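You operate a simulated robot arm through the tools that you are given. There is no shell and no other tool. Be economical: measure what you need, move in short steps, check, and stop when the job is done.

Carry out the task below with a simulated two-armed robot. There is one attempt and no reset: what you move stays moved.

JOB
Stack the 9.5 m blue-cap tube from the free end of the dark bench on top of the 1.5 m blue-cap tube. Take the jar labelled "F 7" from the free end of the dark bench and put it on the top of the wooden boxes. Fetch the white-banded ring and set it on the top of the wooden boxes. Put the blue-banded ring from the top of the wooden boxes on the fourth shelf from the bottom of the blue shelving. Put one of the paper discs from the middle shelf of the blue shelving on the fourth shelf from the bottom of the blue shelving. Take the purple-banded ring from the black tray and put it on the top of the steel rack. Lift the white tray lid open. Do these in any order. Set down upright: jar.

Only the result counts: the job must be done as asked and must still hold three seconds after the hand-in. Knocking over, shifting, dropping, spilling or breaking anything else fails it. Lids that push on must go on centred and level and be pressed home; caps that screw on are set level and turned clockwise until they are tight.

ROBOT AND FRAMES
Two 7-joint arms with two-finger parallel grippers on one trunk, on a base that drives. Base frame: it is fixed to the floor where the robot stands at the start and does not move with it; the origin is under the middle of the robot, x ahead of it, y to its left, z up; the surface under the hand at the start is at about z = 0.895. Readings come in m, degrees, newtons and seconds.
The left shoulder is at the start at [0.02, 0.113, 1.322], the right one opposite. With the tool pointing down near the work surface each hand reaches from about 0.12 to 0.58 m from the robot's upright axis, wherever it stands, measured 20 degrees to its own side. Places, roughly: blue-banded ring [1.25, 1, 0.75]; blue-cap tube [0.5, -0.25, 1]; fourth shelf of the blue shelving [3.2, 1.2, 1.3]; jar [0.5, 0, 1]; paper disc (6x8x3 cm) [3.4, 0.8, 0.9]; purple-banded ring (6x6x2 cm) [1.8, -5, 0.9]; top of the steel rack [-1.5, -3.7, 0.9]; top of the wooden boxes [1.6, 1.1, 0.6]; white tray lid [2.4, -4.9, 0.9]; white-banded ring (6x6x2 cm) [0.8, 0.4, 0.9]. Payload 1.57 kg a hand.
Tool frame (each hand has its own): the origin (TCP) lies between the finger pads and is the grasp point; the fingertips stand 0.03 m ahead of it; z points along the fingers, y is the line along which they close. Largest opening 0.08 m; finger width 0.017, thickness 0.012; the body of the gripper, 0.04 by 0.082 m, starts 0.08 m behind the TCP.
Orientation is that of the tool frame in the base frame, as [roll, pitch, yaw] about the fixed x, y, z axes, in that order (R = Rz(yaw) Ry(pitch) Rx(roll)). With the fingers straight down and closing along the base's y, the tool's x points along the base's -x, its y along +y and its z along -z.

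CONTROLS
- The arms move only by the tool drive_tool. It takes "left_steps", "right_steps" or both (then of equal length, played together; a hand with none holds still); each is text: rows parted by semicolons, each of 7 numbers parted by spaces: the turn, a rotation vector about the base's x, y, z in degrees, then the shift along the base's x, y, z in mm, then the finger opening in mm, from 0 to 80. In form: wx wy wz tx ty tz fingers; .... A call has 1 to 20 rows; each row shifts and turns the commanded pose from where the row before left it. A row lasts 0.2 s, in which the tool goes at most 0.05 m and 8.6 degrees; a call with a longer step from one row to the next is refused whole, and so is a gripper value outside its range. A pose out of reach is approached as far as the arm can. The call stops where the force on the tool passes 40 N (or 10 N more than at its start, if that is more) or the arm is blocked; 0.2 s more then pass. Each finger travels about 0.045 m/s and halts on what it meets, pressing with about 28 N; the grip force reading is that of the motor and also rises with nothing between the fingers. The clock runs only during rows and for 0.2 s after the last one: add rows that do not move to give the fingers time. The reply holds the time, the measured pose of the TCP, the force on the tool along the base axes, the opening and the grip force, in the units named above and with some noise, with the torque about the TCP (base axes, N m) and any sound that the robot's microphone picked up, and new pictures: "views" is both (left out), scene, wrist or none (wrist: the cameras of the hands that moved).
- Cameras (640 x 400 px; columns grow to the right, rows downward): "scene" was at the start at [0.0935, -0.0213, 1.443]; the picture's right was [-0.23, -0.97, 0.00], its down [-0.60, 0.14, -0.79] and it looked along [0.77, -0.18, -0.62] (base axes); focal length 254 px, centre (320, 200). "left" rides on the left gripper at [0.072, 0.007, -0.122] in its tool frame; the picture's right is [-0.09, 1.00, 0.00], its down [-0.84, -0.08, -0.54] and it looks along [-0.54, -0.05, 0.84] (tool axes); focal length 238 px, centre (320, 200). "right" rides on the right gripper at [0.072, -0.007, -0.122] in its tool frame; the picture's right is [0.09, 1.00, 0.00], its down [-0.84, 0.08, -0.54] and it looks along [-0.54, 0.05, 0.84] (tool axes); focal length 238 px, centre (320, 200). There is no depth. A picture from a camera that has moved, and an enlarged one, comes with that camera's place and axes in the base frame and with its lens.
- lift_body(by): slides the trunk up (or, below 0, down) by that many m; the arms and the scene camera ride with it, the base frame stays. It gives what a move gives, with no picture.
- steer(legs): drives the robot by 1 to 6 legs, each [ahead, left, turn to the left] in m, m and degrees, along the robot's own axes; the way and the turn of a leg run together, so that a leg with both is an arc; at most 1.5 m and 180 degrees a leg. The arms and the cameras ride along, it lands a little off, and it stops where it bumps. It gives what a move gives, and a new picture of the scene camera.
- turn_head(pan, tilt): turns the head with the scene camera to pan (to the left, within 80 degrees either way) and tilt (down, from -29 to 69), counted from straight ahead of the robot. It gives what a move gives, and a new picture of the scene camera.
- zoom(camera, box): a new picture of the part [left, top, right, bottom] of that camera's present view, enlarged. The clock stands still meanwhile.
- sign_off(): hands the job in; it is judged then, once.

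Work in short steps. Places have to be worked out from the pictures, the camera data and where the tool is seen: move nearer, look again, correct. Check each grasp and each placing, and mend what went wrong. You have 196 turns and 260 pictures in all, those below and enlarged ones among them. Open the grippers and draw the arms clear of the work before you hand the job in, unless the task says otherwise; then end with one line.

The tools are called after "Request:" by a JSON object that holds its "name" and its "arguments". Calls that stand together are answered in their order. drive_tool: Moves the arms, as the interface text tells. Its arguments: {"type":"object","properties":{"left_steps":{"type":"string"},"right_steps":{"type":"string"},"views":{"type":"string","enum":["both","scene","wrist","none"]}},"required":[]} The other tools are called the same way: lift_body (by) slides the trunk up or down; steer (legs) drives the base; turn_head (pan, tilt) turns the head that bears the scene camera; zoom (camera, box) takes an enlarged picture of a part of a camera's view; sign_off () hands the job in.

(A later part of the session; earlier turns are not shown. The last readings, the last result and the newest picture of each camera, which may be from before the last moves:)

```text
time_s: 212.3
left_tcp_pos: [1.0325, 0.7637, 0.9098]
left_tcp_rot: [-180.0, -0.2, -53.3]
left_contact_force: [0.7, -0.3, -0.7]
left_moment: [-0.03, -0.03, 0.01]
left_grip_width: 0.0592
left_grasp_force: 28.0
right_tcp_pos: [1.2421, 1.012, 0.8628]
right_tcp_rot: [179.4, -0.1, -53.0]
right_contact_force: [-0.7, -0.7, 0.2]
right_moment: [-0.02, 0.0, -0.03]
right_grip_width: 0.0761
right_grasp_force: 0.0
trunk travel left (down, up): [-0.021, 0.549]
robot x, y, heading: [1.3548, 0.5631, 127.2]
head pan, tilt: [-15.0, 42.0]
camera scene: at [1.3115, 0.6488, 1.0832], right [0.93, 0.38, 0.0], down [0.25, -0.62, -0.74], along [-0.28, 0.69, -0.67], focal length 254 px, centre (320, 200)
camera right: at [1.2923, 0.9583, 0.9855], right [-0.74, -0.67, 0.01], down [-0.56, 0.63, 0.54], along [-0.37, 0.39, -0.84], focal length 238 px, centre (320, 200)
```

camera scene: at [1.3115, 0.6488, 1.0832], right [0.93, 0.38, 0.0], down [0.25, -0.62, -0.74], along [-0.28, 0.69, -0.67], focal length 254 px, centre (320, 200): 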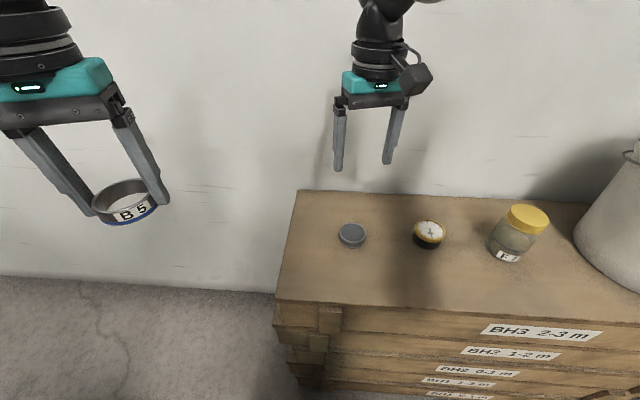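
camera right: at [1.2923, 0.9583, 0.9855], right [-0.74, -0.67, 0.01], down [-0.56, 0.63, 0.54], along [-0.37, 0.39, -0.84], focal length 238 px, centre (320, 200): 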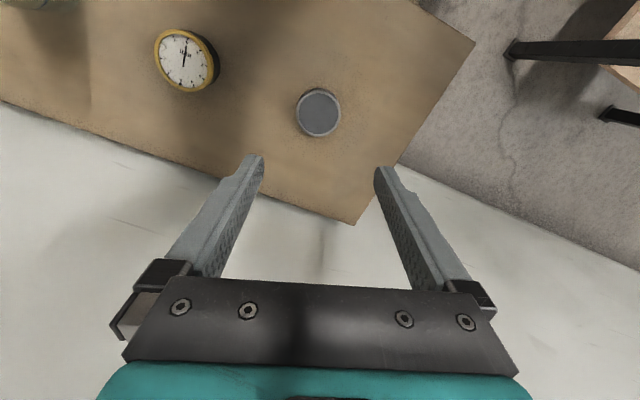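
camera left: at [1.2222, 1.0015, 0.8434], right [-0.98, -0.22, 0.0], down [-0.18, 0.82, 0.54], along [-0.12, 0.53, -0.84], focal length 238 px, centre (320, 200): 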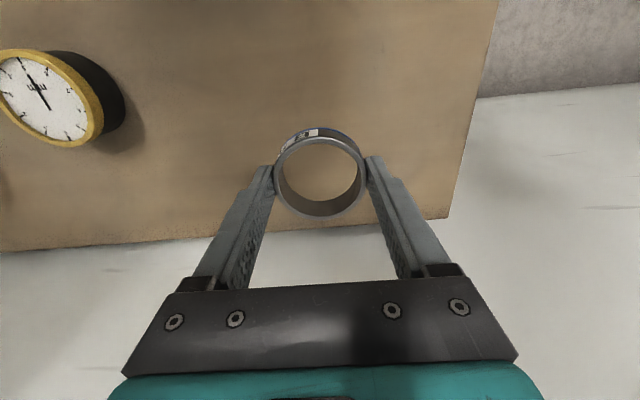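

White-banded ring set well. Next the blue shelving: I raise the trunk, back off, turn toward it and look.

Request:
{"name": "lift_body", "arguments": {"by": 0.3}}

Request:
{"name": "steer", "arguments": {"legs": [[-0.32, 0, 0], [0, 0, -109], [0.5, 0.15, 0]]}}

Request:
{"name": "turn_head", "arguments": {"pan": 5, "tilt": 10}}

```text
time_s: 215.3
left_tcp_pos: [1.0313, 0.763, 1.2102]
left_tcp_rot: [180.0, 0.0, -53.3]
left_contact_force: [-0.1, -1.0, -1.4]
left_moment: [-0.02, 0.01, -0.05]
left_grip_width: 0.059
left_grasp_force: 27.6
right_tcp_pos: [1.2425, 1.0114, 1.1639]
right_tcp_rot: [179.3, -0.1, -53.0]
right_contact_force: [0.5, 0.5, -0.2]
right_moment: [-0.02, 0.0, -0.02]
right_grip_width: 0.0761
right_grasp_force: 0.1
trunk travel left (down, up): [-0.321, 0.249]
robot x, y, heading: [1.3494, 0.5657, 127.4]
head pan, tilt: [-15.0, 42.0]
```

```text
time_s: 224.6
left_tcp_pos: [2.246, 0.8626, 1.2089]
left_tcp_rot: [179.9, 0.0, -160.5]
left_contact_force: [0.7, 0.8, -0.3]
left_moment: [0.0, 0.0, -0.03]
left_grip_width: 0.0593
left_grasp_force: 28.1
right_tcp_pos: [2.4196, 0.5857, 1.1635]
right_tcp_rot: [179.4, -0.1, -160.4]
right_contact_force: [0.3, 0.1, 0.4]
right_moment: [0.02, 0.0, -0.01]
right_grip_width: 0.0758
right_grasp_force: 0.1
trunk travel left (down, up): [-0.321, 0.249]
robot x, y, heading: [1.9594, 0.6202, 19.6]
head pan, tilt: [-15.0, 42.0]
camera scene: at [2.0532, 0.6279, 1.3831], right [0.08, -1.0, 0.0], down [-0.67, -0.06, -0.74], along [0.74, 0.06, -0.67], focal length 254 px, centre (320, 200)
```

scene: 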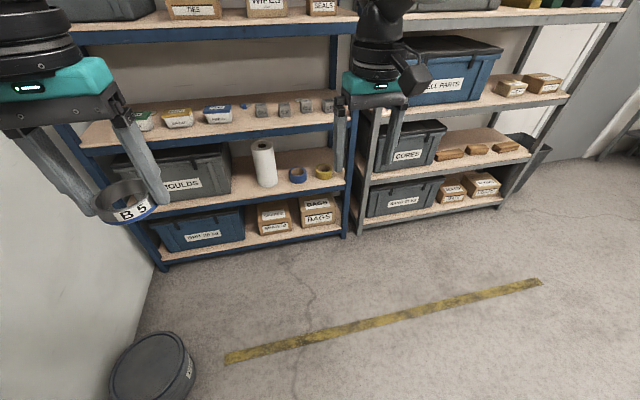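

```text
time_s: 225.6
left_tcp_pos: [2.2454, 0.864, 1.2101]
left_tcp_rot: [180.0, -0.2, -160.6]
left_contact_force: [-0.8, 0.2, -0.6]
left_moment: [0.0, 0.0, 0.0]
left_grip_width: 0.0593
left_grasp_force: 28.1
right_tcp_pos: [2.4194, 0.5868, 1.1624]
right_tcp_rot: [179.4, -0.1, -160.3]
right_contact_force: [0.0, 1.2, -0.1]
right_moment: [0.02, 0.0, 0.01]
right_grip_width: 0.076
right_grasp_force: 0.1
trunk travel left (down, up): [-0.321, 0.249]
robot x, y, heading: [1.9607, 0.6189, 20.1]
head pan, tilt: [5.0, 10.0]
camera scene: at [2.0539, 0.6596, 1.4337], right [0.42, -0.91, 0.0], down [-0.16, -0.07, -0.98], along [0.89, 0.41, -0.17], focal length 254 px, centre (320, 200)
```

scene: 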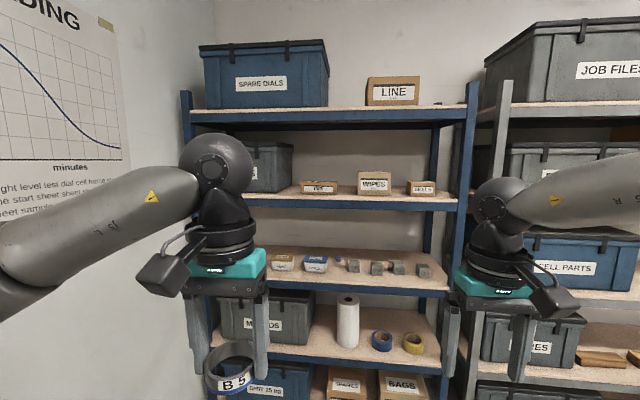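

I zoom into the third and fourth shelves.

Request:
{"name": "zoom", "arguments": {"camera": "scene", "box": [250, 120, 470, 290]}}

```text
2.35 times, centred on (360, 205) of scene
camera zoom: at [2.0539, 0.6596, 1.4337], right [0.42, -0.91, 0.0], down [-0.16, -0.07, -0.98], along [0.89, 0.41, -0.17], focal length 597 px, centre (226, 188)
```

zoom: 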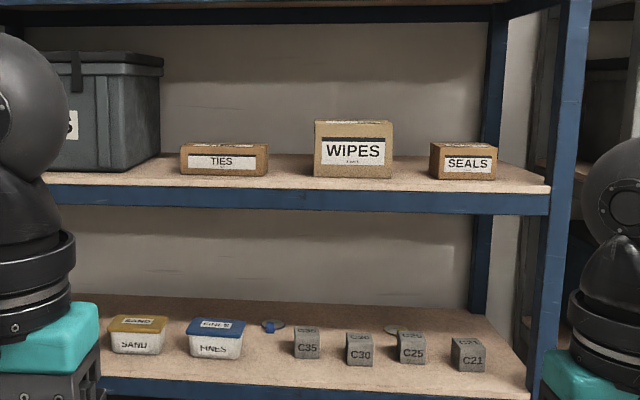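

Shelf 4 surface is at z ≈1.245 with ~13 cm of free depth in front of the boxes. I retract the right hand, tilt the left tool 40° forward, and drive closer.

Request:
{"name": "drive_tool", "arguments": {"left_steps": "2.56 -7.6 0 0 0 20 45;2.56 -7.6 0 0 0 20 45;2.56 -7.6 0 0 0 20 45;2.56 -7.6 0 0 0 20 45;2.56 -7.6 0 0 0 20 45;0 0 0 0 0 0 45", "right_steps": "0 0 0 -38 -13 0 76;0 0 0 -38 -13 0 76;0 0 0 -38 -13 0 76;0 0 0 -38 -13 0 76;0 0 0 -30 -10 0 76;0 0 0 0 0 0 76", "views": "none"}}

Request:
{"name": "steer", "arguments": {"legs": [[0.6, -0.05, -1.5]]}}

Request:
{"name": "turn_head", "arguments": {"pan": 5, "tilt": 20}}

```text
time_s: 227.0
left_tcp_pos: [2.2443, 0.8634, 1.3088]
left_tcp_rot: [-179.4, 40.2, -160.3]
left_contact_force: [0.2, 0.4, -0.5]
left_moment: [0.0, 0.0, -0.02]
left_grip_width: 0.059
left_grasp_force: 27.5
right_tcp_pos: [2.2373, 0.5237, 1.1627]
right_tcp_rot: [179.5, 0.0, -160.2]
right_contact_force: [-0.4, 0.8, 0.2]
right_moment: [0.01, 0.01, 0.01]
right_grip_width: 0.0762
right_grasp_force: 0.1
trunk travel left (down, up): [-0.321, 0.249]
robot x, y, heading: [1.9608, 0.6181, 19.8]
head pan, tilt: [5.0, 10.0]
```

```text
time_s: 230.4
left_tcp_pos: [2.842, 1.0122, 1.3091]
left_tcp_rot: [-179.3, 40.0, -161.5]
left_contact_force: [0.4, 0.4, -1.4]
left_moment: [0.02, 0.02, 0.0]
left_grip_width: 0.059
left_grasp_force: 28.0
right_tcp_pos: [2.8295, 0.6742, 1.1634]
right_tcp_rot: [179.4, -0.1, -161.4]
right_contact_force: [-0.6, 0.1, -0.7]
right_moment: [0.04, -0.01, -0.01]
right_grip_width: 0.0761
right_grasp_force: 0.0
trunk travel left (down, up): [-0.321, 0.249]
robot x, y, heading: [2.5536, 0.7761, 18.6]
head pan, tilt: [5.0, 10.0]
camera scene: at [2.6491, 0.8129, 1.4338], right [0.4, -0.92, 0.0], down [-0.16, -0.07, -0.98], along [0.9, 0.4, -0.17], focal length 254 px, centre (320, 200)
```

scene: 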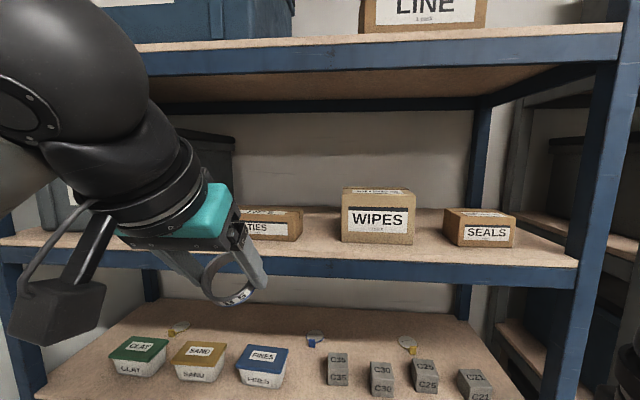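

```text
time_s: 231.1
left_tcp_pos: [2.8407, 1.0119, 1.3092]
left_tcp_rot: [-179.3, 40.1, -161.5]
left_contact_force: [-0.5, 0.3, -1.1]
left_moment: [0.02, -0.01, 0.0]
left_grip_width: 0.0592
left_grasp_force: 28.2
right_tcp_pos: [2.8286, 0.6744, 1.1622]
right_tcp_rot: [179.3, -0.1, -161.4]
right_contact_force: [0.2, 0.2, -0.3]
right_moment: [-0.02, -0.04, 0.0]
right_grip_width: 0.0761
right_grasp_force: 0.1
trunk travel left (down, up): [-0.321, 0.249]
robot x, y, heading: [2.5545, 0.7687, 18.9]
head pan, tilt: [5.0, 20.0]
camera scene: at [2.6487, 0.8129, 1.4176], right [0.4, -0.92, 0.0], down [-0.31, -0.14, -0.94], along [0.86, 0.38, -0.34], focal length 254 px, centre (320, 200)
```

scene: 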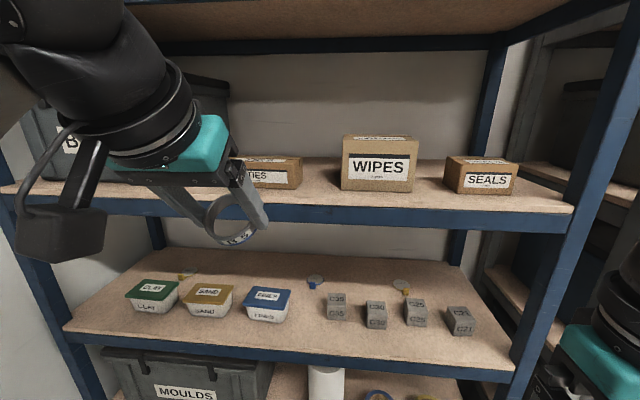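

Re-triangulated: the front plane is nearer (≈0.5 m from robot axis), shelf 4 top z ≈1.26. I raise the ring and drive 0.1 m ahead.

Request:
{"name": "drive_tool", "arguments": {"left_steps": "0 0 0 0 0 20 45;0 0 0 0 0 25 45;0 0 0 0 0 0 45", "views": "none"}}

Request:
{"name": "steer", "arguments": {"legs": [[0.1, 0, 0]]}}

Request:
{"name": "zoom", "arguments": {"camera": "left", "box": [0, 0, 640, 400]}}

```text
time_s: 231.9
left_tcp_pos: [2.8418, 1.014, 1.3552]
left_tcp_rot: [-179.3, 40.0, -161.5]
left_contact_force: [1.2, 0.1, -1.3]
left_moment: [0.02, 0.0, 0.0]
left_grip_width: 0.059
left_grasp_force: 28.0
right_tcp_pos: [2.8289, 0.6742, 1.1623]
right_tcp_rot: [179.5, -0.2, -161.4]
right_contact_force: [-0.5, -0.7, 0.1]
right_moment: [0.01, -0.04, -0.01]
right_grip_width: 0.0757
right_grasp_force: 0.2
trunk travel left (down, up): [-0.321, 0.249]
robot x, y, heading: [2.5523, 0.7722, 18.7]
head pan, tilt: [5.0, 20.0]
```

```text
time_s: 233.1
left_tcp_pos: [2.936, 1.0456, 1.355]
left_tcp_rot: [-179.4, 40.0, -161.6]
left_contact_force: [0.3, -0.2, -1.2]
left_moment: [0.0, 0.02, 0.01]
left_grip_width: 0.0589
left_grasp_force: 28.0
right_tcp_pos: [2.9228, 0.7058, 1.1632]
right_tcp_rot: [179.4, -0.2, -161.4]
right_contact_force: [0.3, 0.1, -0.3]
right_moment: [-0.03, 0.02, 0.02]
right_grip_width: 0.0764
right_grasp_force: 0.2
trunk travel left (down, up): [-0.321, 0.249]
robot x, y, heading: [2.6499, 0.8067, 18.7]
head pan, tilt: [5.0, 20.0]
camera scene: at [2.743, 0.8448, 1.4174], right [0.4, -0.92, 0.0], down [-0.31, -0.14, -0.94], along [0.86, 0.38, -0.34], focal length 254 px, centre (320, 200)
```

scene: 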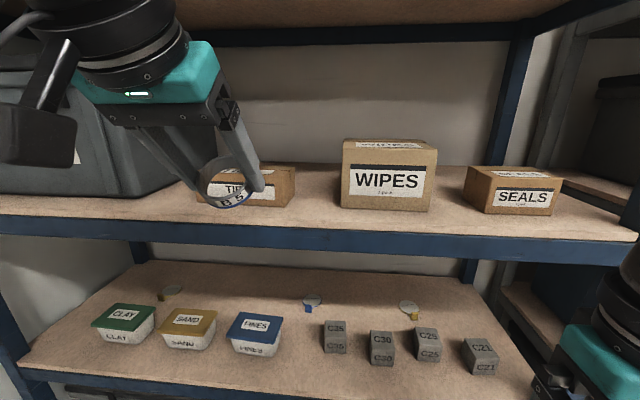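

```text
1.00 times, centred on (320, 200) of left (not enlarged: the box is as wide or as high as the picture)
camera zoom: at [2.8087, 1.0109, 1.4007], right [-0.24, 0.97, 0.05], down [0.3, 0.03, 0.95], along [0.92, 0.25, -0.3], focal length 238 px, centre (320, 200)
```

zoom: 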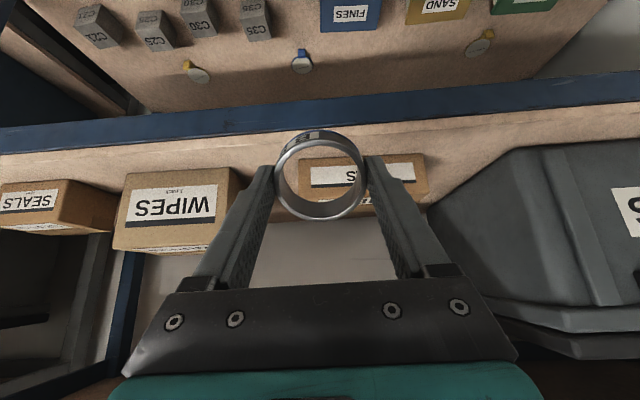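

Edge plane ≈3.18, box fronts ≈10 cm behind it. I move the ring in front of the gap between TIES and WIPES, just inside the edge.

Request:
{"name": "drive_tool", "arguments": {"left_steps": "0 0 0 10 -29 0 45;0 0 0 10 -29 0 45;0 0 0 10 -29 0 45;0 0 0 38 13 0 45;0 0 0 38 13 0 45;0 0 0 0 0 0 45", "views": "both"}}

```text
time_s: 234.5
left_tcp_pos: [3.0386, 0.9812, 1.3544]
left_tcp_rot: [-179.3, 40.1, -161.5]
left_contact_force: [0.3, 0.0, -1.3]
left_moment: [0.0, 0.02, -0.02]
left_grip_width: 0.0591
left_grasp_force: 28.0
right_tcp_pos: [2.9228, 0.7056, 1.1627]
right_tcp_rot: [179.3, -0.1, -161.4]
right_contact_force: [0.2, 0.1, -0.3]
right_moment: [-0.01, 0.0, 0.01]
right_grip_width: 0.0762
right_grasp_force: 0.0
trunk travel left (down, up): [-0.321, 0.249]
robot x, y, heading: [2.6473, 0.8038, 18.9]
head pan, tilt: [5.0, 20.0]
camera scene: at [2.7414, 0.8446, 1.4176], right [0.4, -0.92, 0.0], down [-0.31, -0.14, -0.94], along [0.86, 0.38, -0.34], focal length 254 px, centre (320, 200)
camera left: at [2.9117, 0.9483, 1.4014], right [-0.24, 0.97, 0.05], down [0.3, 0.03, 0.95], along [0.92, 0.25, -0.3], focal length 238 px, centre (320, 200)
```

scene: 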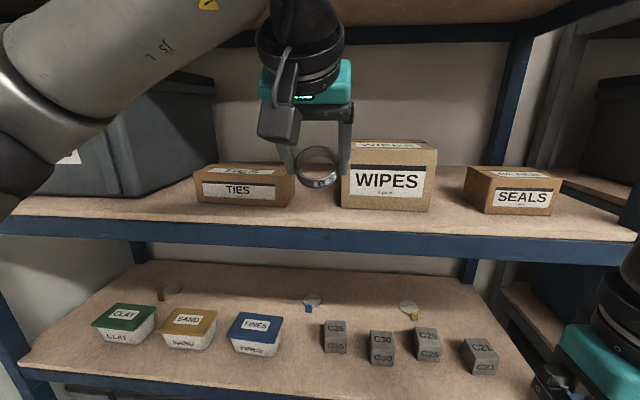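
left: 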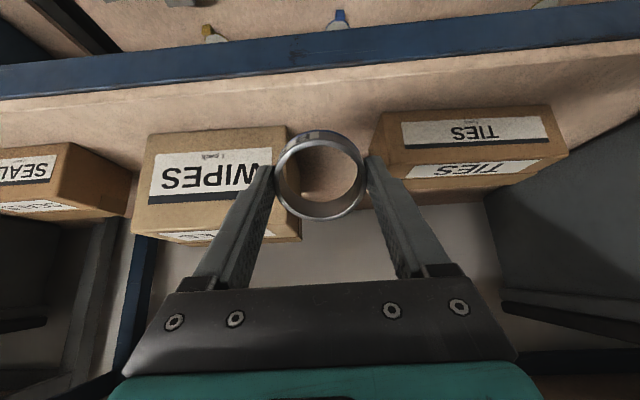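

Gap centre is 14 mm to the left; I shift, then lower towards contact (~z 1.305).

Request:
{"name": "drive_tool", "arguments": {"left_steps": "0 0 0 -4 13 -10 45;0 0 0 0 0 -15 45;0 0 0 0 0 -12 45;0 0 0 0 0 -4 45;0 0 0 0 0 -3 45;0 0 0 0 0 0 45", "views": "both"}}

```text
time_s: 235.9
left_tcp_pos: [3.0365, 0.9955, 1.3098]
left_tcp_rot: [-179.4, 40.0, -161.5]
left_contact_force: [0.0, -0.3, -1.0]
left_moment: [-0.03, -0.01, -0.01]
left_grip_width: 0.0591
left_grasp_force: 28.3
right_tcp_pos: [2.9222, 0.7046, 1.1626]
right_tcp_rot: [179.5, -0.1, -161.5]
right_contact_force: [0.4, 0.2, 0.9]
right_moment: [-0.01, 0.0, 0.02]
right_grip_width: 0.0759
right_grasp_force: 0.1
trunk travel left (down, up): [-0.321, 0.249]
robot x, y, heading: [2.6494, 0.8072, 18.7]
head pan, tilt: [5.0, 20.0]
camera scene: at [2.7418, 0.8443, 1.4175], right [0.4, -0.92, 0.0], down [-0.31, -0.14, -0.94], along [0.86, 0.38, -0.34], focal length 254 px, centre (320, 200)
camera left: at [2.9095, 0.962, 1.3569], right [-0.24, 0.97, 0.05], down [0.3, 0.03, 0.95], along [0.92, 0.25, -0.3], focal length 238 px, centre (320, 200)
```

scene: 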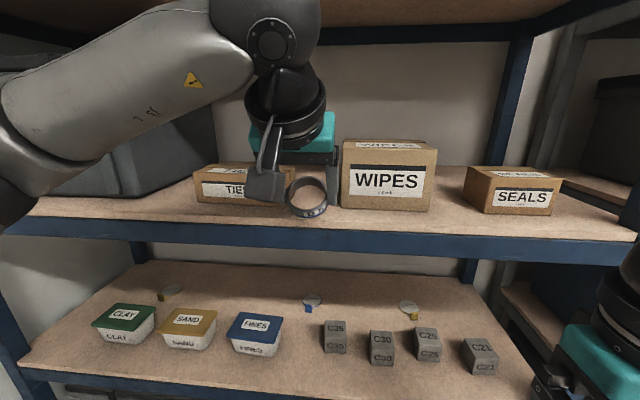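
left: 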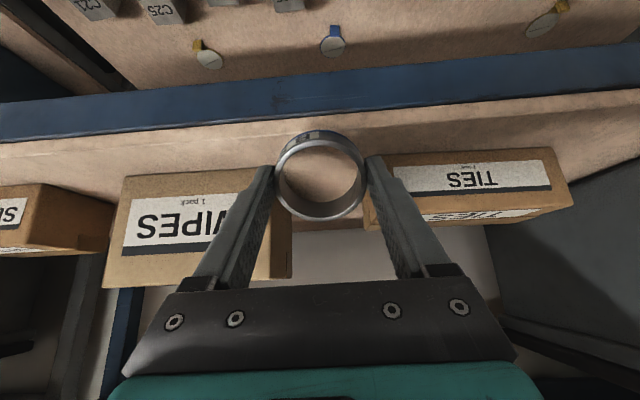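

I nudge 12 mm further in and creep down.

Request:
{"name": "drive_tool", "arguments": {"left_steps": "0 0 0 11 4 0 45;0 0 0 0 0 -3 45;0 0 0 0 0 -3 45;0 0 0 0 0 -3 45;0 0 0 0 0 0 45", "views": "none"}}

```text
time_s: 237.1
left_tcp_pos: [3.0473, 1.0019, 1.3006]
left_tcp_rot: [-179.3, 40.0, -161.5]
left_contact_force: [0.1, 0.1, -0.9]
left_moment: [0.0, 0.0, -0.01]
left_grip_width: 0.059
left_grasp_force: 28.5
right_tcp_pos: [2.9207, 0.7055, 1.1629]
right_tcp_rot: [179.4, -0.1, -161.4]
right_contact_force: [-0.1, 0.5, -0.1]
right_moment: [-0.02, -0.01, 0.01]
right_grip_width: 0.0763
right_grasp_force: 0.1
trunk travel left (down, up): [-0.321, 0.249]
robot x, y, heading: [2.6479, 0.8063, 18.8]
head pan, tilt: [5.0, 20.0]
```

Request:
{"name": "drive_tool", "arguments": {"left_steps": "0 0 0 0 0 -3 45;0 0 0 0 0 -3 45;0 0 0 0 0 -3 45;0 0 0 0 0 -3 45;0 0 0 0 0 0 45", "views": "wrist"}}

```text
time_s: 238.3
left_tcp_pos: [3.0471, 1.0001, 1.2906]
left_tcp_rot: [-179.1, 40.3, -161.5]
left_contact_force: [-5.4, -2.4, 18.2]
left_moment: [0.01, 0.14, 0.02]
left_grip_width: 0.0596
left_grasp_force: 28.1
right_tcp_pos: [2.9204, 0.7042, 1.1645]
right_tcp_rot: [179.4, 0.2, -161.4]
right_contact_force: [-0.2, 0.5, 0.6]
right_moment: [0.01, -0.03, 0.04]
right_grip_width: 0.0758
right_grasp_force: 0.1
trunk travel left (down, up): [-0.321, 0.249]
robot x, y, heading: [2.6457, 0.8079, 18.5]
head pan, tilt: [5.0, 20.0]
camera left: at [2.9187, 0.9655, 1.3376], right [-0.24, 0.97, 0.05], down [0.29, 0.02, 0.96], along [0.92, 0.25, -0.29], focal length 238 px, centre (320, 200)
```

left: 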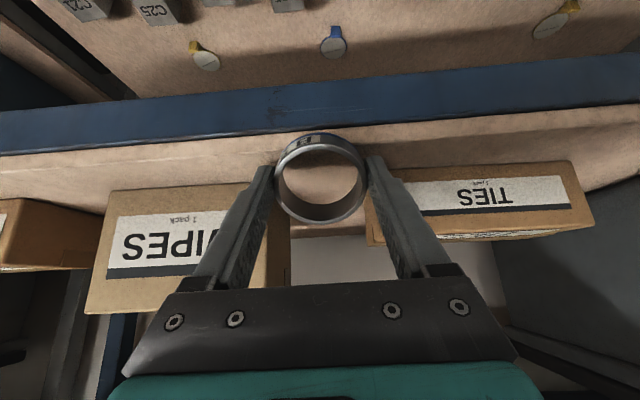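

The contact point is right at the shelf edge (surface z ≈1.248). I lift 12 mm, go 28 mm further in, and lower again.

Request:
{"name": "drive_tool", "arguments": {"left_steps": "0 0 0 0 0 12 45;0 0 0 13 5 0 45;0 0 0 14 5 0 45;0 0 0 0 0 -6 45;0 0 0 0 0 -3 45;0 0 0 0 0 -2 45;0 0 0 0 0 0 45", "views": "both"}}

```text
time_s: 239.9
left_tcp_pos: [3.0748, 1.0108, 1.2887]
left_tcp_rot: [-179.5, 39.8, -161.6]
left_contact_force: [-1.4, -0.4, 4.0]
left_moment: [0.13, 0.06, 0.07]
left_grip_width: 0.0557
left_grasp_force: 22.9
right_tcp_pos: [2.9215, 0.7045, 1.1628]
right_tcp_rot: [179.3, 0.0, -161.5]
right_contact_force: [0.1, 0.6, 0.5]
right_moment: [0.01, 0.04, 0.03]
right_grip_width: 0.076
right_grasp_force: 0.1
trunk travel left (down, up): [-0.321, 0.249]
robot x, y, heading: [2.6452, 0.8055, 18.5]
head pan, tilt: [5.0, 20.0]
camera scene: at [2.7411, 0.8441, 1.4175], right [0.4, -0.92, 0.0], down [-0.31, -0.14, -0.94], along [0.86, 0.38, -0.34], focal length 254 px, centre (320, 200)
camera left: at [2.9474, 0.976, 1.3357], right [-0.24, 0.97, 0.05], down [0.3, 0.02, 0.95], along [0.92, 0.25, -0.3], focal length 238 px, centre (320, 200)
```

scene: 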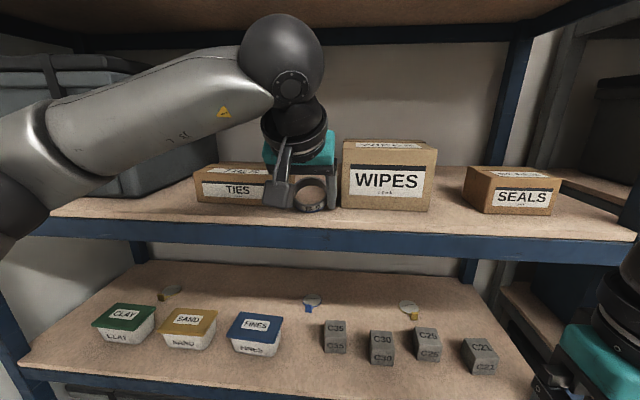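
left: 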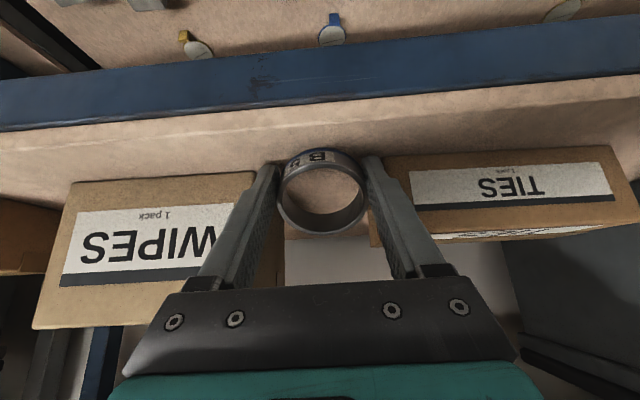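

The ring now rests on the shelf well inside. I open the fingers gently.

Request:
{"name": "drive_tool", "arguments": {"left_steps": "0 0 0 0 0 0 56;0 0 0 0 0 0 60;0 0 0 0 0 0 66;0 0 0 0 0 0 70;0 0 0 0 0 0 70;0 0 0 0 0 0 70", "views": "both"}}

```text
time_s: 241.3
left_tcp_pos: [3.0757, 1.0095, 1.2901]
left_tcp_rot: [-179.3, 40.1, -161.5]
left_contact_force: [0.4, -0.2, -0.8]
left_moment: [0.0, 0.02, -0.02]
left_grip_width: 0.0699
left_grasp_force: 0.0
right_tcp_pos: [2.9225, 0.7055, 1.1636]
right_tcp_rot: [179.4, -0.1, -161.4]
right_contact_force: [0.3, 1.2, -0.5]
right_moment: [0.01, 0.0, 0.0]
right_grip_width: 0.076
right_grasp_force: 0.0
trunk travel left (down, up): [-0.321, 0.249]
robot x, y, heading: [2.6474, 0.8041, 18.3]
head pan, tilt: [5.0, 20.0]
camera scene: at [2.7417, 0.8443, 1.4175], right [0.4, -0.92, 0.0], down [-0.31, -0.14, -0.94], along [0.86, 0.38, -0.34], focal length 254 px, centre (320, 200)
camera left: at [2.9481, 0.9763, 1.3367], right [-0.24, 0.97, 0.05], down [0.3, 0.03, 0.95], along [0.92, 0.25, -0.3], focal length 238 px, centre (320, 200)
```

scene: 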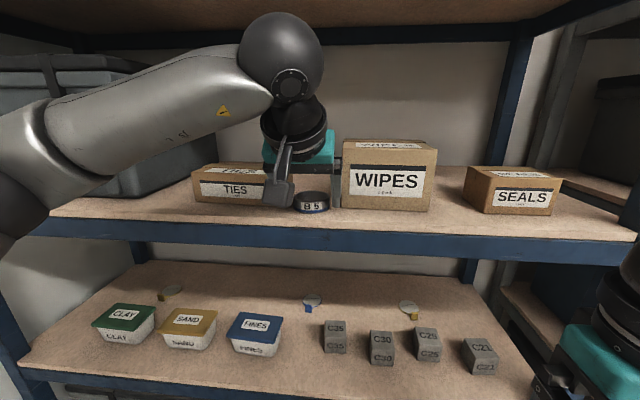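
left: 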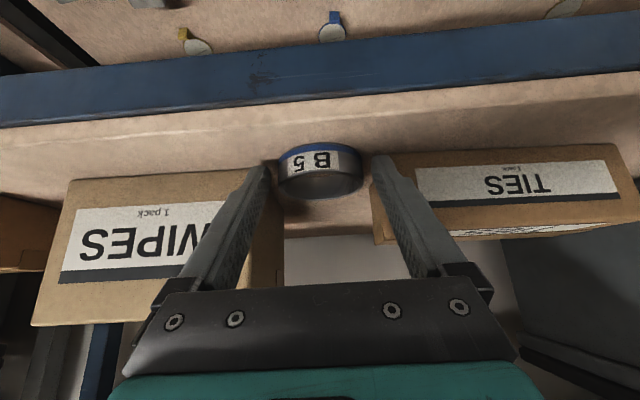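

B 5 lies flat on the fourth shelf. I withdraw the left hand back along its axis.

Request:
{"name": "drive_tool", "arguments": {"left_steps": "0 0 0 -24 -8 30 72;0 0 0 -30 -10 15 72;0 0 0 -40 -13 5 72;0 0 0 -40 -13 0 72;0 0 0 -40 -13 0 72;0 0 0 -40 -13 0 72", "views": "scene"}}

Request:
{"name": "zoom", "arguments": {"camera": "scene", "box": [150, 280, 470, 380]}}

```text
time_s: 242.7
left_tcp_pos: [2.8694, 0.943, 1.3441]
left_tcp_rot: [-176.4, 36.5, -156.7]
left_contact_force: [-0.4, 0.2, 0.1]
left_moment: [0.0, -0.03, -0.01]
left_grip_width: 0.0722
left_grasp_force: 0.0
right_tcp_pos: [2.9218, 0.7043, 1.1632]
right_tcp_rot: [179.3, 0.1, -161.4]
right_contact_force: [0.9, 0.0, 0.2]
right_moment: [-0.01, -0.05, 0.01]
right_grip_width: 0.076
right_grasp_force: 0.1
trunk travel left (down, up): [-0.321, 0.249]
robot x, y, heading: [2.6471, 0.8052, 19.1]
head pan, tilt: [5.0, 20.0]
camera scene: at [2.7363, 0.8513, 1.4386], right [0.49, -0.87, 0.0], down [-0.11, -0.06, -0.99], along [0.87, 0.48, -0.12], focal length 254 px, centre (320, 200)
```

scene: 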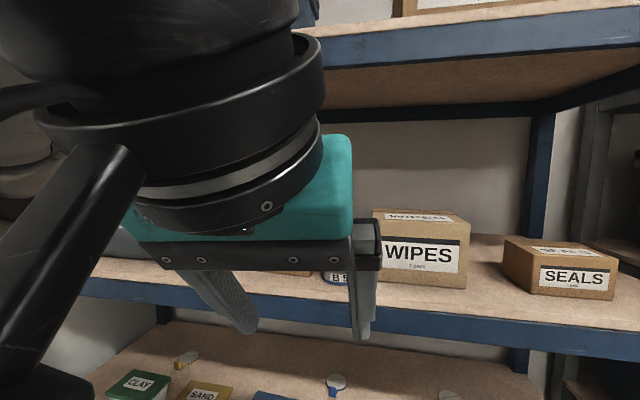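

```text
2.00 times, centred on (310, 330) of scene
camera zoom: at [2.7363, 0.8513, 1.4386], right [0.49, -0.87, 0.0], down [-0.11, -0.06, -0.99], along [0.87, 0.48, -0.12], focal length 508 px, centre (340, -60)
```

zoom: 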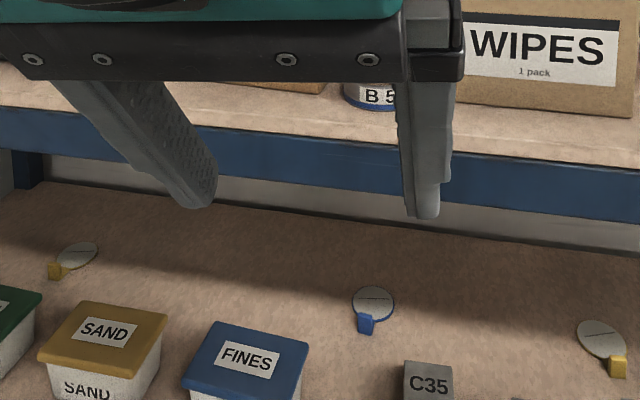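

The left hand brushed the head; I move it off to the left and down, then back the robot off.

Request:
{"name": "drive_tool", "arguments": {"left_steps": "0 0 0 0 30 -10 72;0 0 0 -10 38 -10 72;0 0 0 -12 38 -10 72;0 0 0 -12 38 -10 72;0 0 0 0 0 0 72", "views": "none"}}

Request:
{"name": "turn_head", "arguments": {"pan": 0, "tilt": 25}}

Request:
{"name": "zoom", "arguments": {"camera": "scene", "box": [120, 230, 460, 390]}}

```text
time_s: 243.9
left_tcp_pos: [2.83, 1.0866, 1.3053]
left_tcp_rot: [-179.5, 40.0, -161.6]
left_contact_force: [-0.6, -0.2, 0.0]
left_moment: [-0.01, 0.03, 0.0]
left_grip_width: 0.072
left_grasp_force: 0.0
left hand out of reach, approached as far as the arm can: row 4
right_tcp_pos: [2.9229, 0.705, 1.1632]
right_tcp_rot: [179.4, -0.1, -161.4]
right_contact_force: [0.4, -0.6, -0.1]
right_moment: [0.01, 0.04, 0.0]
right_grip_width: 0.076
right_grasp_force: 0.0
trunk travel left (down, up): [-0.321, 0.249]
robot x, y, heading: [2.65, 0.8043, 18.7]
head pan, tilt: [5.0, 20.0]
```

```text
time_s: 244.5
left_tcp_pos: [2.8294, 1.0874, 1.3052]
left_tcp_rot: [-179.3, 40.0, -161.6]
left_contact_force: [0.1, -0.2, -0.2]
left_moment: [-0.05, -0.03, 0.01]
left_grip_width: 0.072
left_grasp_force: 0.0
right_tcp_pos: [2.9223, 0.706, 1.1627]
right_tcp_rot: [179.4, 0.1, -161.4]
right_contact_force: [-0.5, 0.4, 0.9]
right_moment: [0.02, 0.01, 0.01]
right_grip_width: 0.0758
right_grasp_force: 0.0
trunk travel left (down, up): [-0.321, 0.249]
robot x, y, heading: [2.6462, 0.8017, 18.6]
head pan, tilt: [0.0, 25.0]
camera scene: at [2.7436, 0.8365, 1.4095], right [0.32, -0.95, 0.0], down [-0.4, -0.14, -0.91], along [0.86, 0.29, -0.42], focal length 254 px, centre (320, 200)
```

scene: 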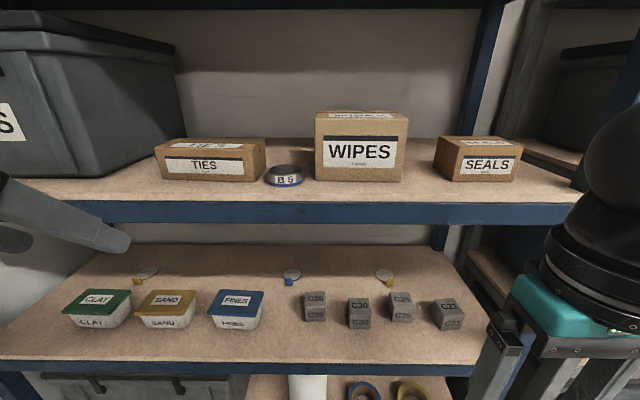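

```text
1.88 times, centred on (290, 310) of scene
camera zoom: at [2.7436, 0.8365, 1.4095], right [0.32, -0.95, 0.0], down [-0.4, -0.14, -0.91], along [0.86, 0.29, -0.42], focal length 478 px, centre (376, -7)
```

zoom: 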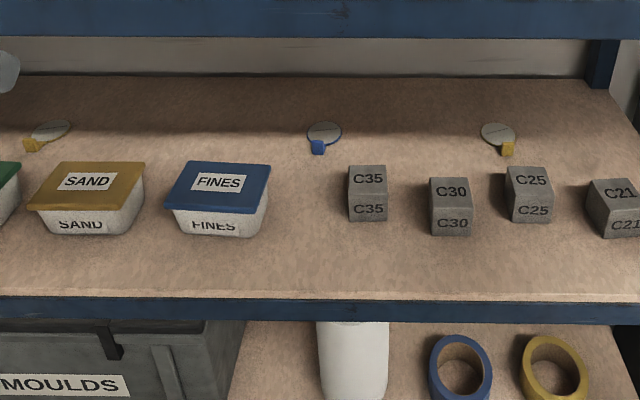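

Clear view: paper disc with a blue tab lies at ≈[3.294, 1.111] on the middle shelf (z ≈0.876), tab facing front at s≈-0.005 lateral, between FINES and C35. I lower the trunk, tilt the left tool to 48° and approach.

Request:
{"name": "lift_body", "arguments": {"by": -0.2}}

Request:
{"name": "drive_tool", "arguments": {"left_steps": "2.56 -7.6 0 0 0 0 60;0 0 0 0 0 0 50;0 0 0 0 0 0 50", "views": "none"}}

Request:
{"name": "steer", "arguments": {"legs": [[0.08, -0.035, 0]]}}

Request:
{"name": "zoom", "arguments": {"camera": "left", "box": [0, 0, 640, 400]}}

```text
time_s: 246.7
left_tcp_pos: [2.8286, 1.0864, 1.1058]
left_tcp_rot: [-179.4, 39.9, -161.5]
left_contact_force: [-0.2, 0.3, -0.7]
left_moment: [-0.05, 0.0, -0.02]
left_grip_width: 0.072
left_grasp_force: 0.0
right_tcp_pos: [2.9212, 0.7046, 0.9627]
right_tcp_rot: [179.4, 0.0, -161.4]
right_contact_force: [0.4, 0.3, 0.2]
right_moment: [0.02, 0.04, 0.03]
right_grip_width: 0.0759
right_grasp_force: 0.0
trunk travel left (down, up): [-0.121, 0.449]
robot x, y, heading: [2.6492, 0.8044, 18.8]
head pan, tilt: [0.0, 25.0]
```

```text
time_s: 247.5
left_tcp_pos: [2.8375, 1.0947, 1.1294]
left_tcp_rot: [-179.3, 47.9, -161.4]
left_contact_force: [0.2, 0.3, -0.3]
left_moment: [-0.02, 0.0, -0.01]
left_grip_width: 0.0502
left_grasp_force: 0.1
left hand out of reach, approached as far as the arm can: row 1
right_tcp_pos: [2.9225, 0.7047, 0.9632]
right_tcp_rot: [179.4, -0.2, -161.5]
right_contact_force: [0.8, -0.1, -0.5]
right_moment: [-0.02, 0.0, 0.02]
right_grip_width: 0.0759
right_grasp_force: 0.0
trunk travel left (down, up): [-0.121, 0.449]
robot x, y, heading: [2.6476, 0.8031, 18.5]
head pan, tilt: [0.0, 25.0]
```

```text
time_s: 248.6
left_tcp_pos: [2.9279, 1.0879, 1.1293]
left_tcp_rot: [-179.2, 47.7, -161.7]
left_contact_force: [-0.3, 0.1, 1.0]
left_moment: [0.0, 0.01, 0.0]
left_grip_width: 0.0501
left_grasp_force: 0.1
right_tcp_pos: [3.0101, 0.6983, 0.9626]
right_tcp_rot: [179.4, -0.1, -161.4]
right_contact_force: [-0.1, -1.1, -0.2]
right_moment: [0.01, 0.0, -0.02]
right_grip_width: 0.0761
right_grasp_force: 0.1
trunk travel left (down, up): [-0.121, 0.449]
robot x, y, heading: [2.738, 0.7983, 18.9]
head pan, tilt: [0.0, 25.0]
camera scene: at [2.8329, 0.8295, 1.2094], right [0.32, -0.95, 0.0], down [-0.4, -0.14, -0.91], along [0.86, 0.29, -0.42], focal length 254 px, centre (320, 200)
```

scene: 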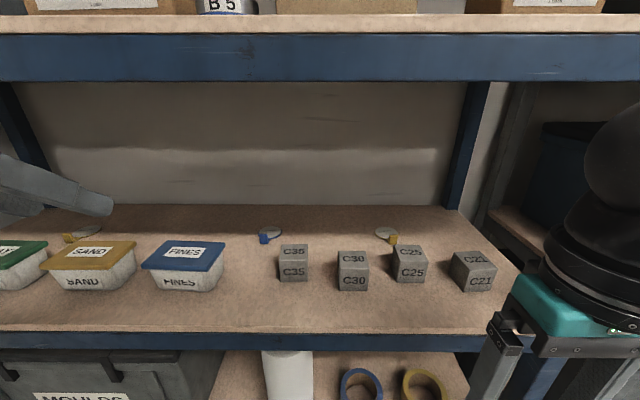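

```text
1.00 times, centred on (320, 200) of left (not enlarged: the box is as wide or as high as the picture)
camera zoom: at [2.796, 1.0524, 1.1579], right [-0.25, 0.97, 0.06], down [0.17, -0.02, 0.98], along [0.95, 0.25, -0.16], focal length 238 px, centre (320, 200)
```

zoom: 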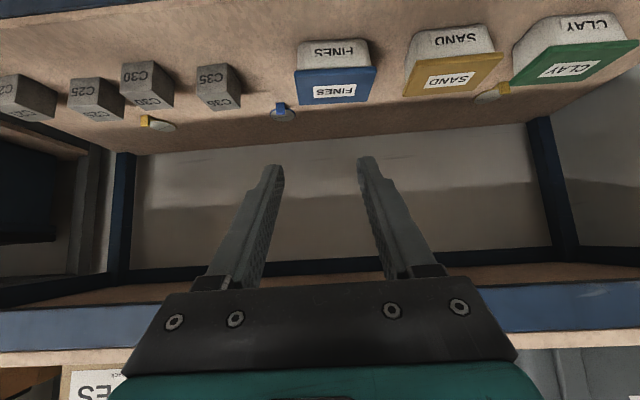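

Tab measured at [3.25, 1.103]. I align laterally and lower to z 0.935 in front of the shelf.

Request:
{"name": "drive_tool", "arguments": {"left_steps": "0 0 0 9 -28 -20 50;0 0 0 9 -28 -30 50;0 0 0 10 -28 -35 50;0 0 0 0 0 -40 50;0 0 0 0 0 -40 50;0 0 0 0 0 -29 50;0 0 0 0 0 0 50", "views": "both"}}

```text
time_s: 250.2
left_tcp_pos: [3.0478, 1.0044, 1.0338]
left_tcp_rot: [-179.4, 47.7, -161.7]
left_contact_force: [-0.7, 0.9, 0.0]
left_moment: [-0.01, 0.0, 0.0]
left_grip_width: 0.0498
left_grasp_force: 0.1
left hand out of reach, approached as far as the arm can: row 1, 2, 3, 4, 5, 6
right_tcp_pos: [3.0115, 0.6983, 0.9631]
right_tcp_rot: [179.4, -0.1, -161.4]
right_contact_force: [-0.4, 0.6, -0.1]
right_moment: [-0.01, -0.03, 0.01]
right_grip_width: 0.0762
right_grasp_force: 0.0
trunk travel left (down, up): [-0.121, 0.449]
robot x, y, heading: [2.7389, 0.7975, 18.6]
head pan, tilt: [0.0, 25.0]
camera scene: at [2.8323, 0.8296, 1.2095], right [0.32, -0.95, 0.0], down [-0.4, -0.14, -0.91], along [0.86, 0.29, -0.42], focal length 254 px, centre (320, 200)
camera left: at [2.9151, 0.9686, 1.0615], right [-0.25, 0.97, 0.06], down [0.18, -0.02, 0.98], along [0.95, 0.25, -0.17], focal length 238 px, centre (320, 200)
```

scene: 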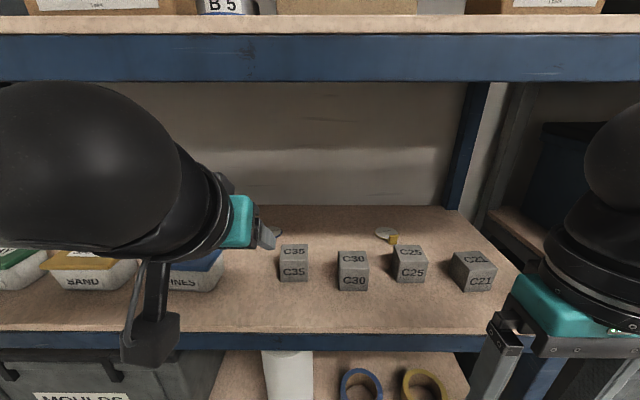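
left: 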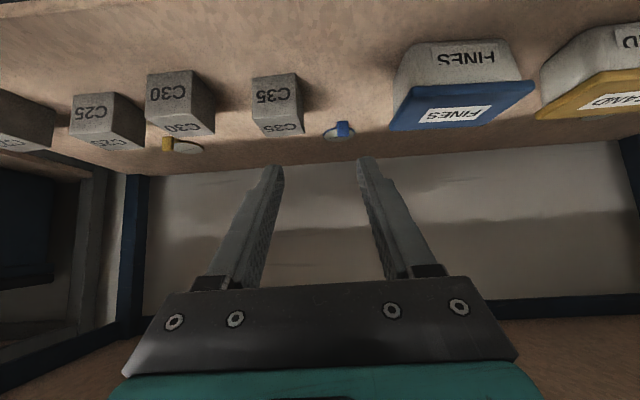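

The hand is at its inner reach limit. I move forward and down together, as more reach opens ahead.

Request:
{"name": "drive_tool", "arguments": {"left_steps": "0 0 0 19 6 -28 50;0 0 0 19 6 -28 50;0 0 0 19 6 -28 50;0 0 0 0 0 0 50", "views": "both"}}

```text
time_s: 251.2
left_tcp_pos: [3.1045, 1.0233, 0.9498]
left_tcp_rot: [-179.3, 47.8, -161.6]
left_contact_force: [0.5, 0.2, -0.1]
left_moment: [-0.02, 0.0, 0.0]
left_grip_width: 0.05
left_grasp_force: 0.1
right_tcp_pos: [3.0111, 0.6991, 0.9641]
right_tcp_rot: [179.4, -0.1, -161.4]
right_contact_force: [-0.1, 0.6, 0.9]
right_moment: [0.02, 0.0, 0.01]
right_grip_width: 0.0758
right_grasp_force: 0.0
trunk travel left (down, up): [-0.121, 0.449]
robot x, y, heading: [2.7342, 0.7996, 18.4]
head pan, tilt: [0.0, 25.0]
camera scene: at [2.8324, 0.8296, 1.2095], right [0.32, -0.95, 0.0], down [-0.4, -0.14, -0.91], along [0.86, 0.29, -0.42], focal length 254 px, centre (320, 200)
camera left: at [2.9719, 0.9871, 0.9781], right [-0.25, 0.97, 0.06], down [0.17, -0.02, 0.98], along [0.95, 0.25, -0.16], focal length 238 px, centre (320, 200)
```

scene: 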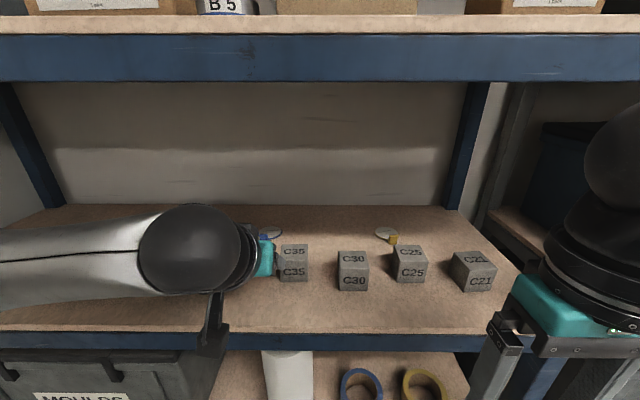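
left: 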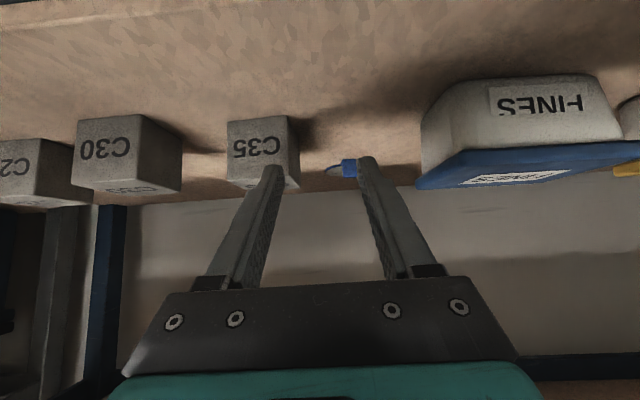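

Tab confirmed at [3.247, 1.102]. I shift left 28 mm, then go in along the shelf at z 0.93.

Request:
{"name": "drive_tool", "arguments": {"left_steps": "0 0 0 -9 27 0 50;0 0 0 28 9 -5 50;0 0 0 28 9 -5 50;0 0 0 28 9 -5 50;0 0 0 0 0 0 50", "views": "both"}}

```text
time_s: 252.4
left_tcp_pos: [3.1803, 1.0774, 0.9346]
left_tcp_rot: [-179.3, 47.7, -161.5]
left_contact_force: [-0.4, -0.5, 0.4]
left_moment: [0.01, -0.02, -0.01]
left_grip_width: 0.0501
left_grasp_force: 0.1
right_tcp_pos: [3.011, 0.6984, 0.9627]
right_tcp_rot: [179.3, -0.1, -161.4]
right_contact_force: [-0.9, 0.1, -0.6]
right_moment: [0.01, 0.0, -0.06]
right_grip_width: 0.0759
right_grasp_force: 0.1
trunk travel left (down, up): [-0.121, 0.449]
robot x, y, heading: [2.7333, 0.8016, 18.4]
head pan, tilt: [0.0, 25.0]
camera scene: at [2.8324, 0.8295, 1.2094], right [0.32, -0.95, 0.0], down [-0.4, -0.14, -0.91], along [0.86, 0.29, -0.42], focal length 254 px, centre (320, 200)
camera left: at [3.0489, 1.0419, 0.9631], right [-0.25, 0.97, 0.06], down [0.17, -0.02, 0.98], along [0.95, 0.25, -0.16], focal length 238 px, centre (320, 200)
```

scene: 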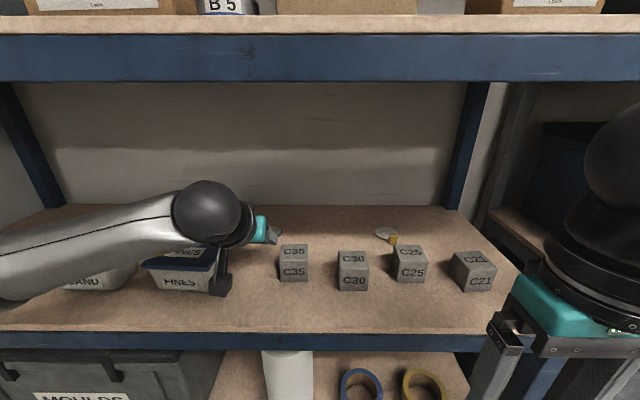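
left: 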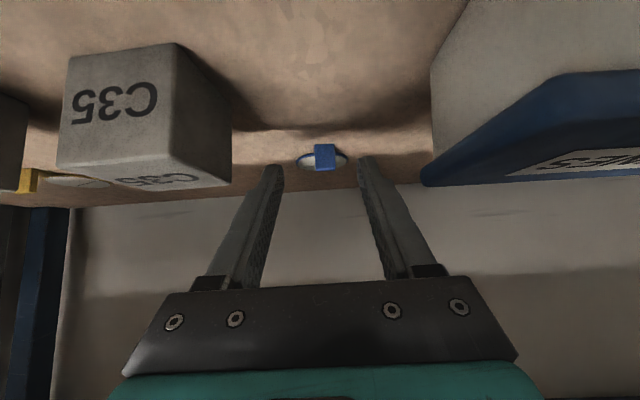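

Tab is centred. I advance the last 54 mm while lowering to z 0.911, then close.

Request:
{"name": "drive_tool", "arguments": {"left_steps": "0 0 0 17 6 -8 50;0 0 0 17 6 -8 50;0 0 0 17 5 -7 50;0 0 0 0 0 0 50", "views": "wrist"}}

```text
time_s: 253.4
left_tcp_pos: [3.2321, 1.093, 0.9129]
left_tcp_rot: [-179.4, 47.7, -161.6]
left_contact_force: [0.5, -0.6, 0.0]
left_moment: [0.02, -0.05, -0.02]
left_grip_width: 0.0501
left_grasp_force: 0.0
right_tcp_pos: [3.0102, 0.6976, 0.9632]
right_tcp_rot: [179.4, 0.0, -161.4]
right_contact_force: [0.1, 0.3, 0.3]
right_moment: [0.04, 0.02, -0.02]
right_grip_width: 0.0758
right_grasp_force: 0.0
trunk travel left (down, up): [-0.121, 0.449]
robot x, y, heading: [2.7393, 0.7977, 18.9]
head pan, tilt: [0.0, 25.0]
camera left: at [3.1001, 1.0568, 0.9406], right [-0.25, 0.97, 0.06], down [0.17, -0.02, 0.98], along [0.95, 0.25, -0.16], focal length 238 px, centre (320, 200)
```

left: 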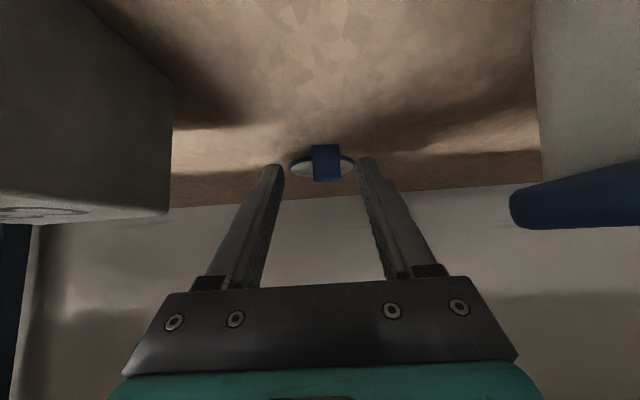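

Fingertips just reach the tab; I go 9 mm further and 4 mm lower, then close.

Request:
{"name": "drive_tool", "arguments": {"left_steps": "0 0 0 9 3 -4 50;0 0 0 0 0 0 30;0 0 0 0 0 0 10;0 0 0 0 0 0 5;0 0 0 0 0 0 5;0 0 0 0 0 0 5", "views": "wrist"}}

```text
time_s: 254.8
left_tcp_pos: [3.2415, 1.0966, 0.9091]
left_tcp_rot: [-179.3, 47.7, -161.6]
left_contact_force: [-0.3, -0.7, 0.7]
left_moment: [0.0, -0.02, 0.0]
left_grip_width: 0.0167
left_grasp_force: 27.9
right_tcp_pos: [3.0107, 0.6977, 0.9635]
right_tcp_rot: [179.3, 0.0, -161.4]
right_contact_force: [-0.5, 0.2, 0.8]
right_moment: [0.0, 0.03, 0.0]
right_grip_width: 0.0759
right_grasp_force: 0.1
trunk travel left (down, up): [-0.121, 0.449]
robot x, y, heading: [2.7346, 0.7995, 18.7]
head pan, tilt: [0.0, 25.0]
camera left: at [3.109, 1.0605, 0.9365], right [-0.25, 0.97, 0.06], down [0.17, -0.02, 0.98], along [0.95, 0.25, -0.16], focal length 238 px, centre (320, 200)
```

left: 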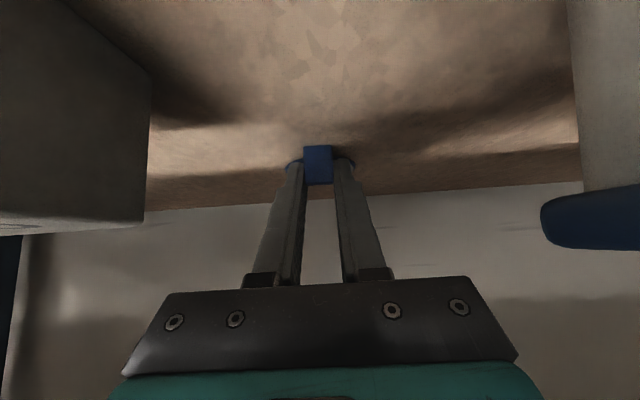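

Tab gripped (16.7 mm). I lift 10 mm and withdraw along the same path.

Request:
{"name": "drive_tool", "arguments": {"left_steps": "0 0 0 0 0 10 5;0 0 0 -20 -7 6 5;0 0 0 -28 -9 6 5;0 0 0 -28 -9 6 5;0 0 0 -28 -9 5 5;0 0 0 -28 -9 5 5;0 0 0 0 0 0 5", "views": "both"}}

```text
time_s: 256.4
left_tcp_pos: [3.1079, 1.0528, 0.9456]
left_tcp_rot: [-179.3, 47.8, -161.5]
left_contact_force: [-0.9, 0.8, -0.6]
left_moment: [0.01, 0.02, 0.01]
left_grip_width: 0.0166
left_grasp_force: 27.6
right_tcp_pos: [3.0091, 0.6977, 0.9638]
right_tcp_rot: [179.4, 0.0, -161.5]
right_contact_force: [0.7, -0.1, 0.3]
right_moment: [-0.01, 0.03, 0.0]
right_grip_width: 0.0762
right_grasp_force: 0.1
trunk travel left (down, up): [-0.121, 0.449]
robot x, y, heading: [2.7369, 0.796, 19.2]
head pan, tilt: [0.0, 25.0]
camera scene: at [2.8323, 0.8295, 1.2094], right [0.32, -0.95, 0.0], down [-0.4, -0.14, -0.91], along [0.86, 0.29, -0.42], focal length 254 px, centre (320, 200)
camera left: at [2.9762, 1.0176, 0.9732], right [-0.25, 0.97, 0.06], down [0.17, -0.02, 0.98], along [0.95, 0.26, -0.16], focal length 238 px, centre (320, 200)
```

scene: 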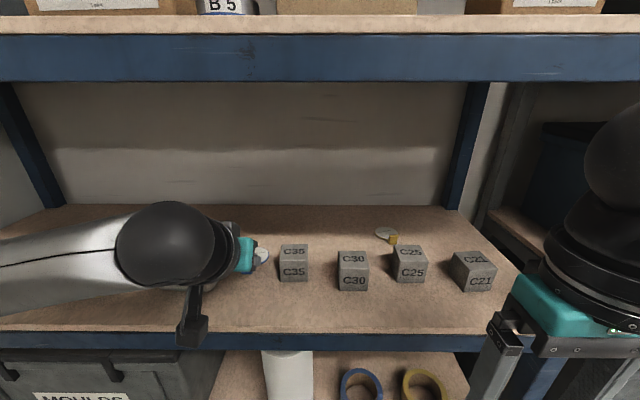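
left: 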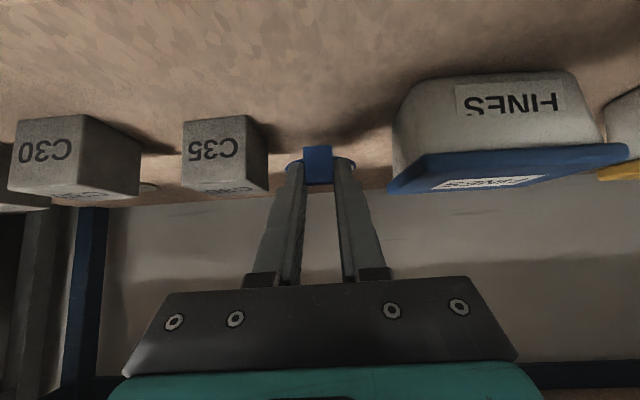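

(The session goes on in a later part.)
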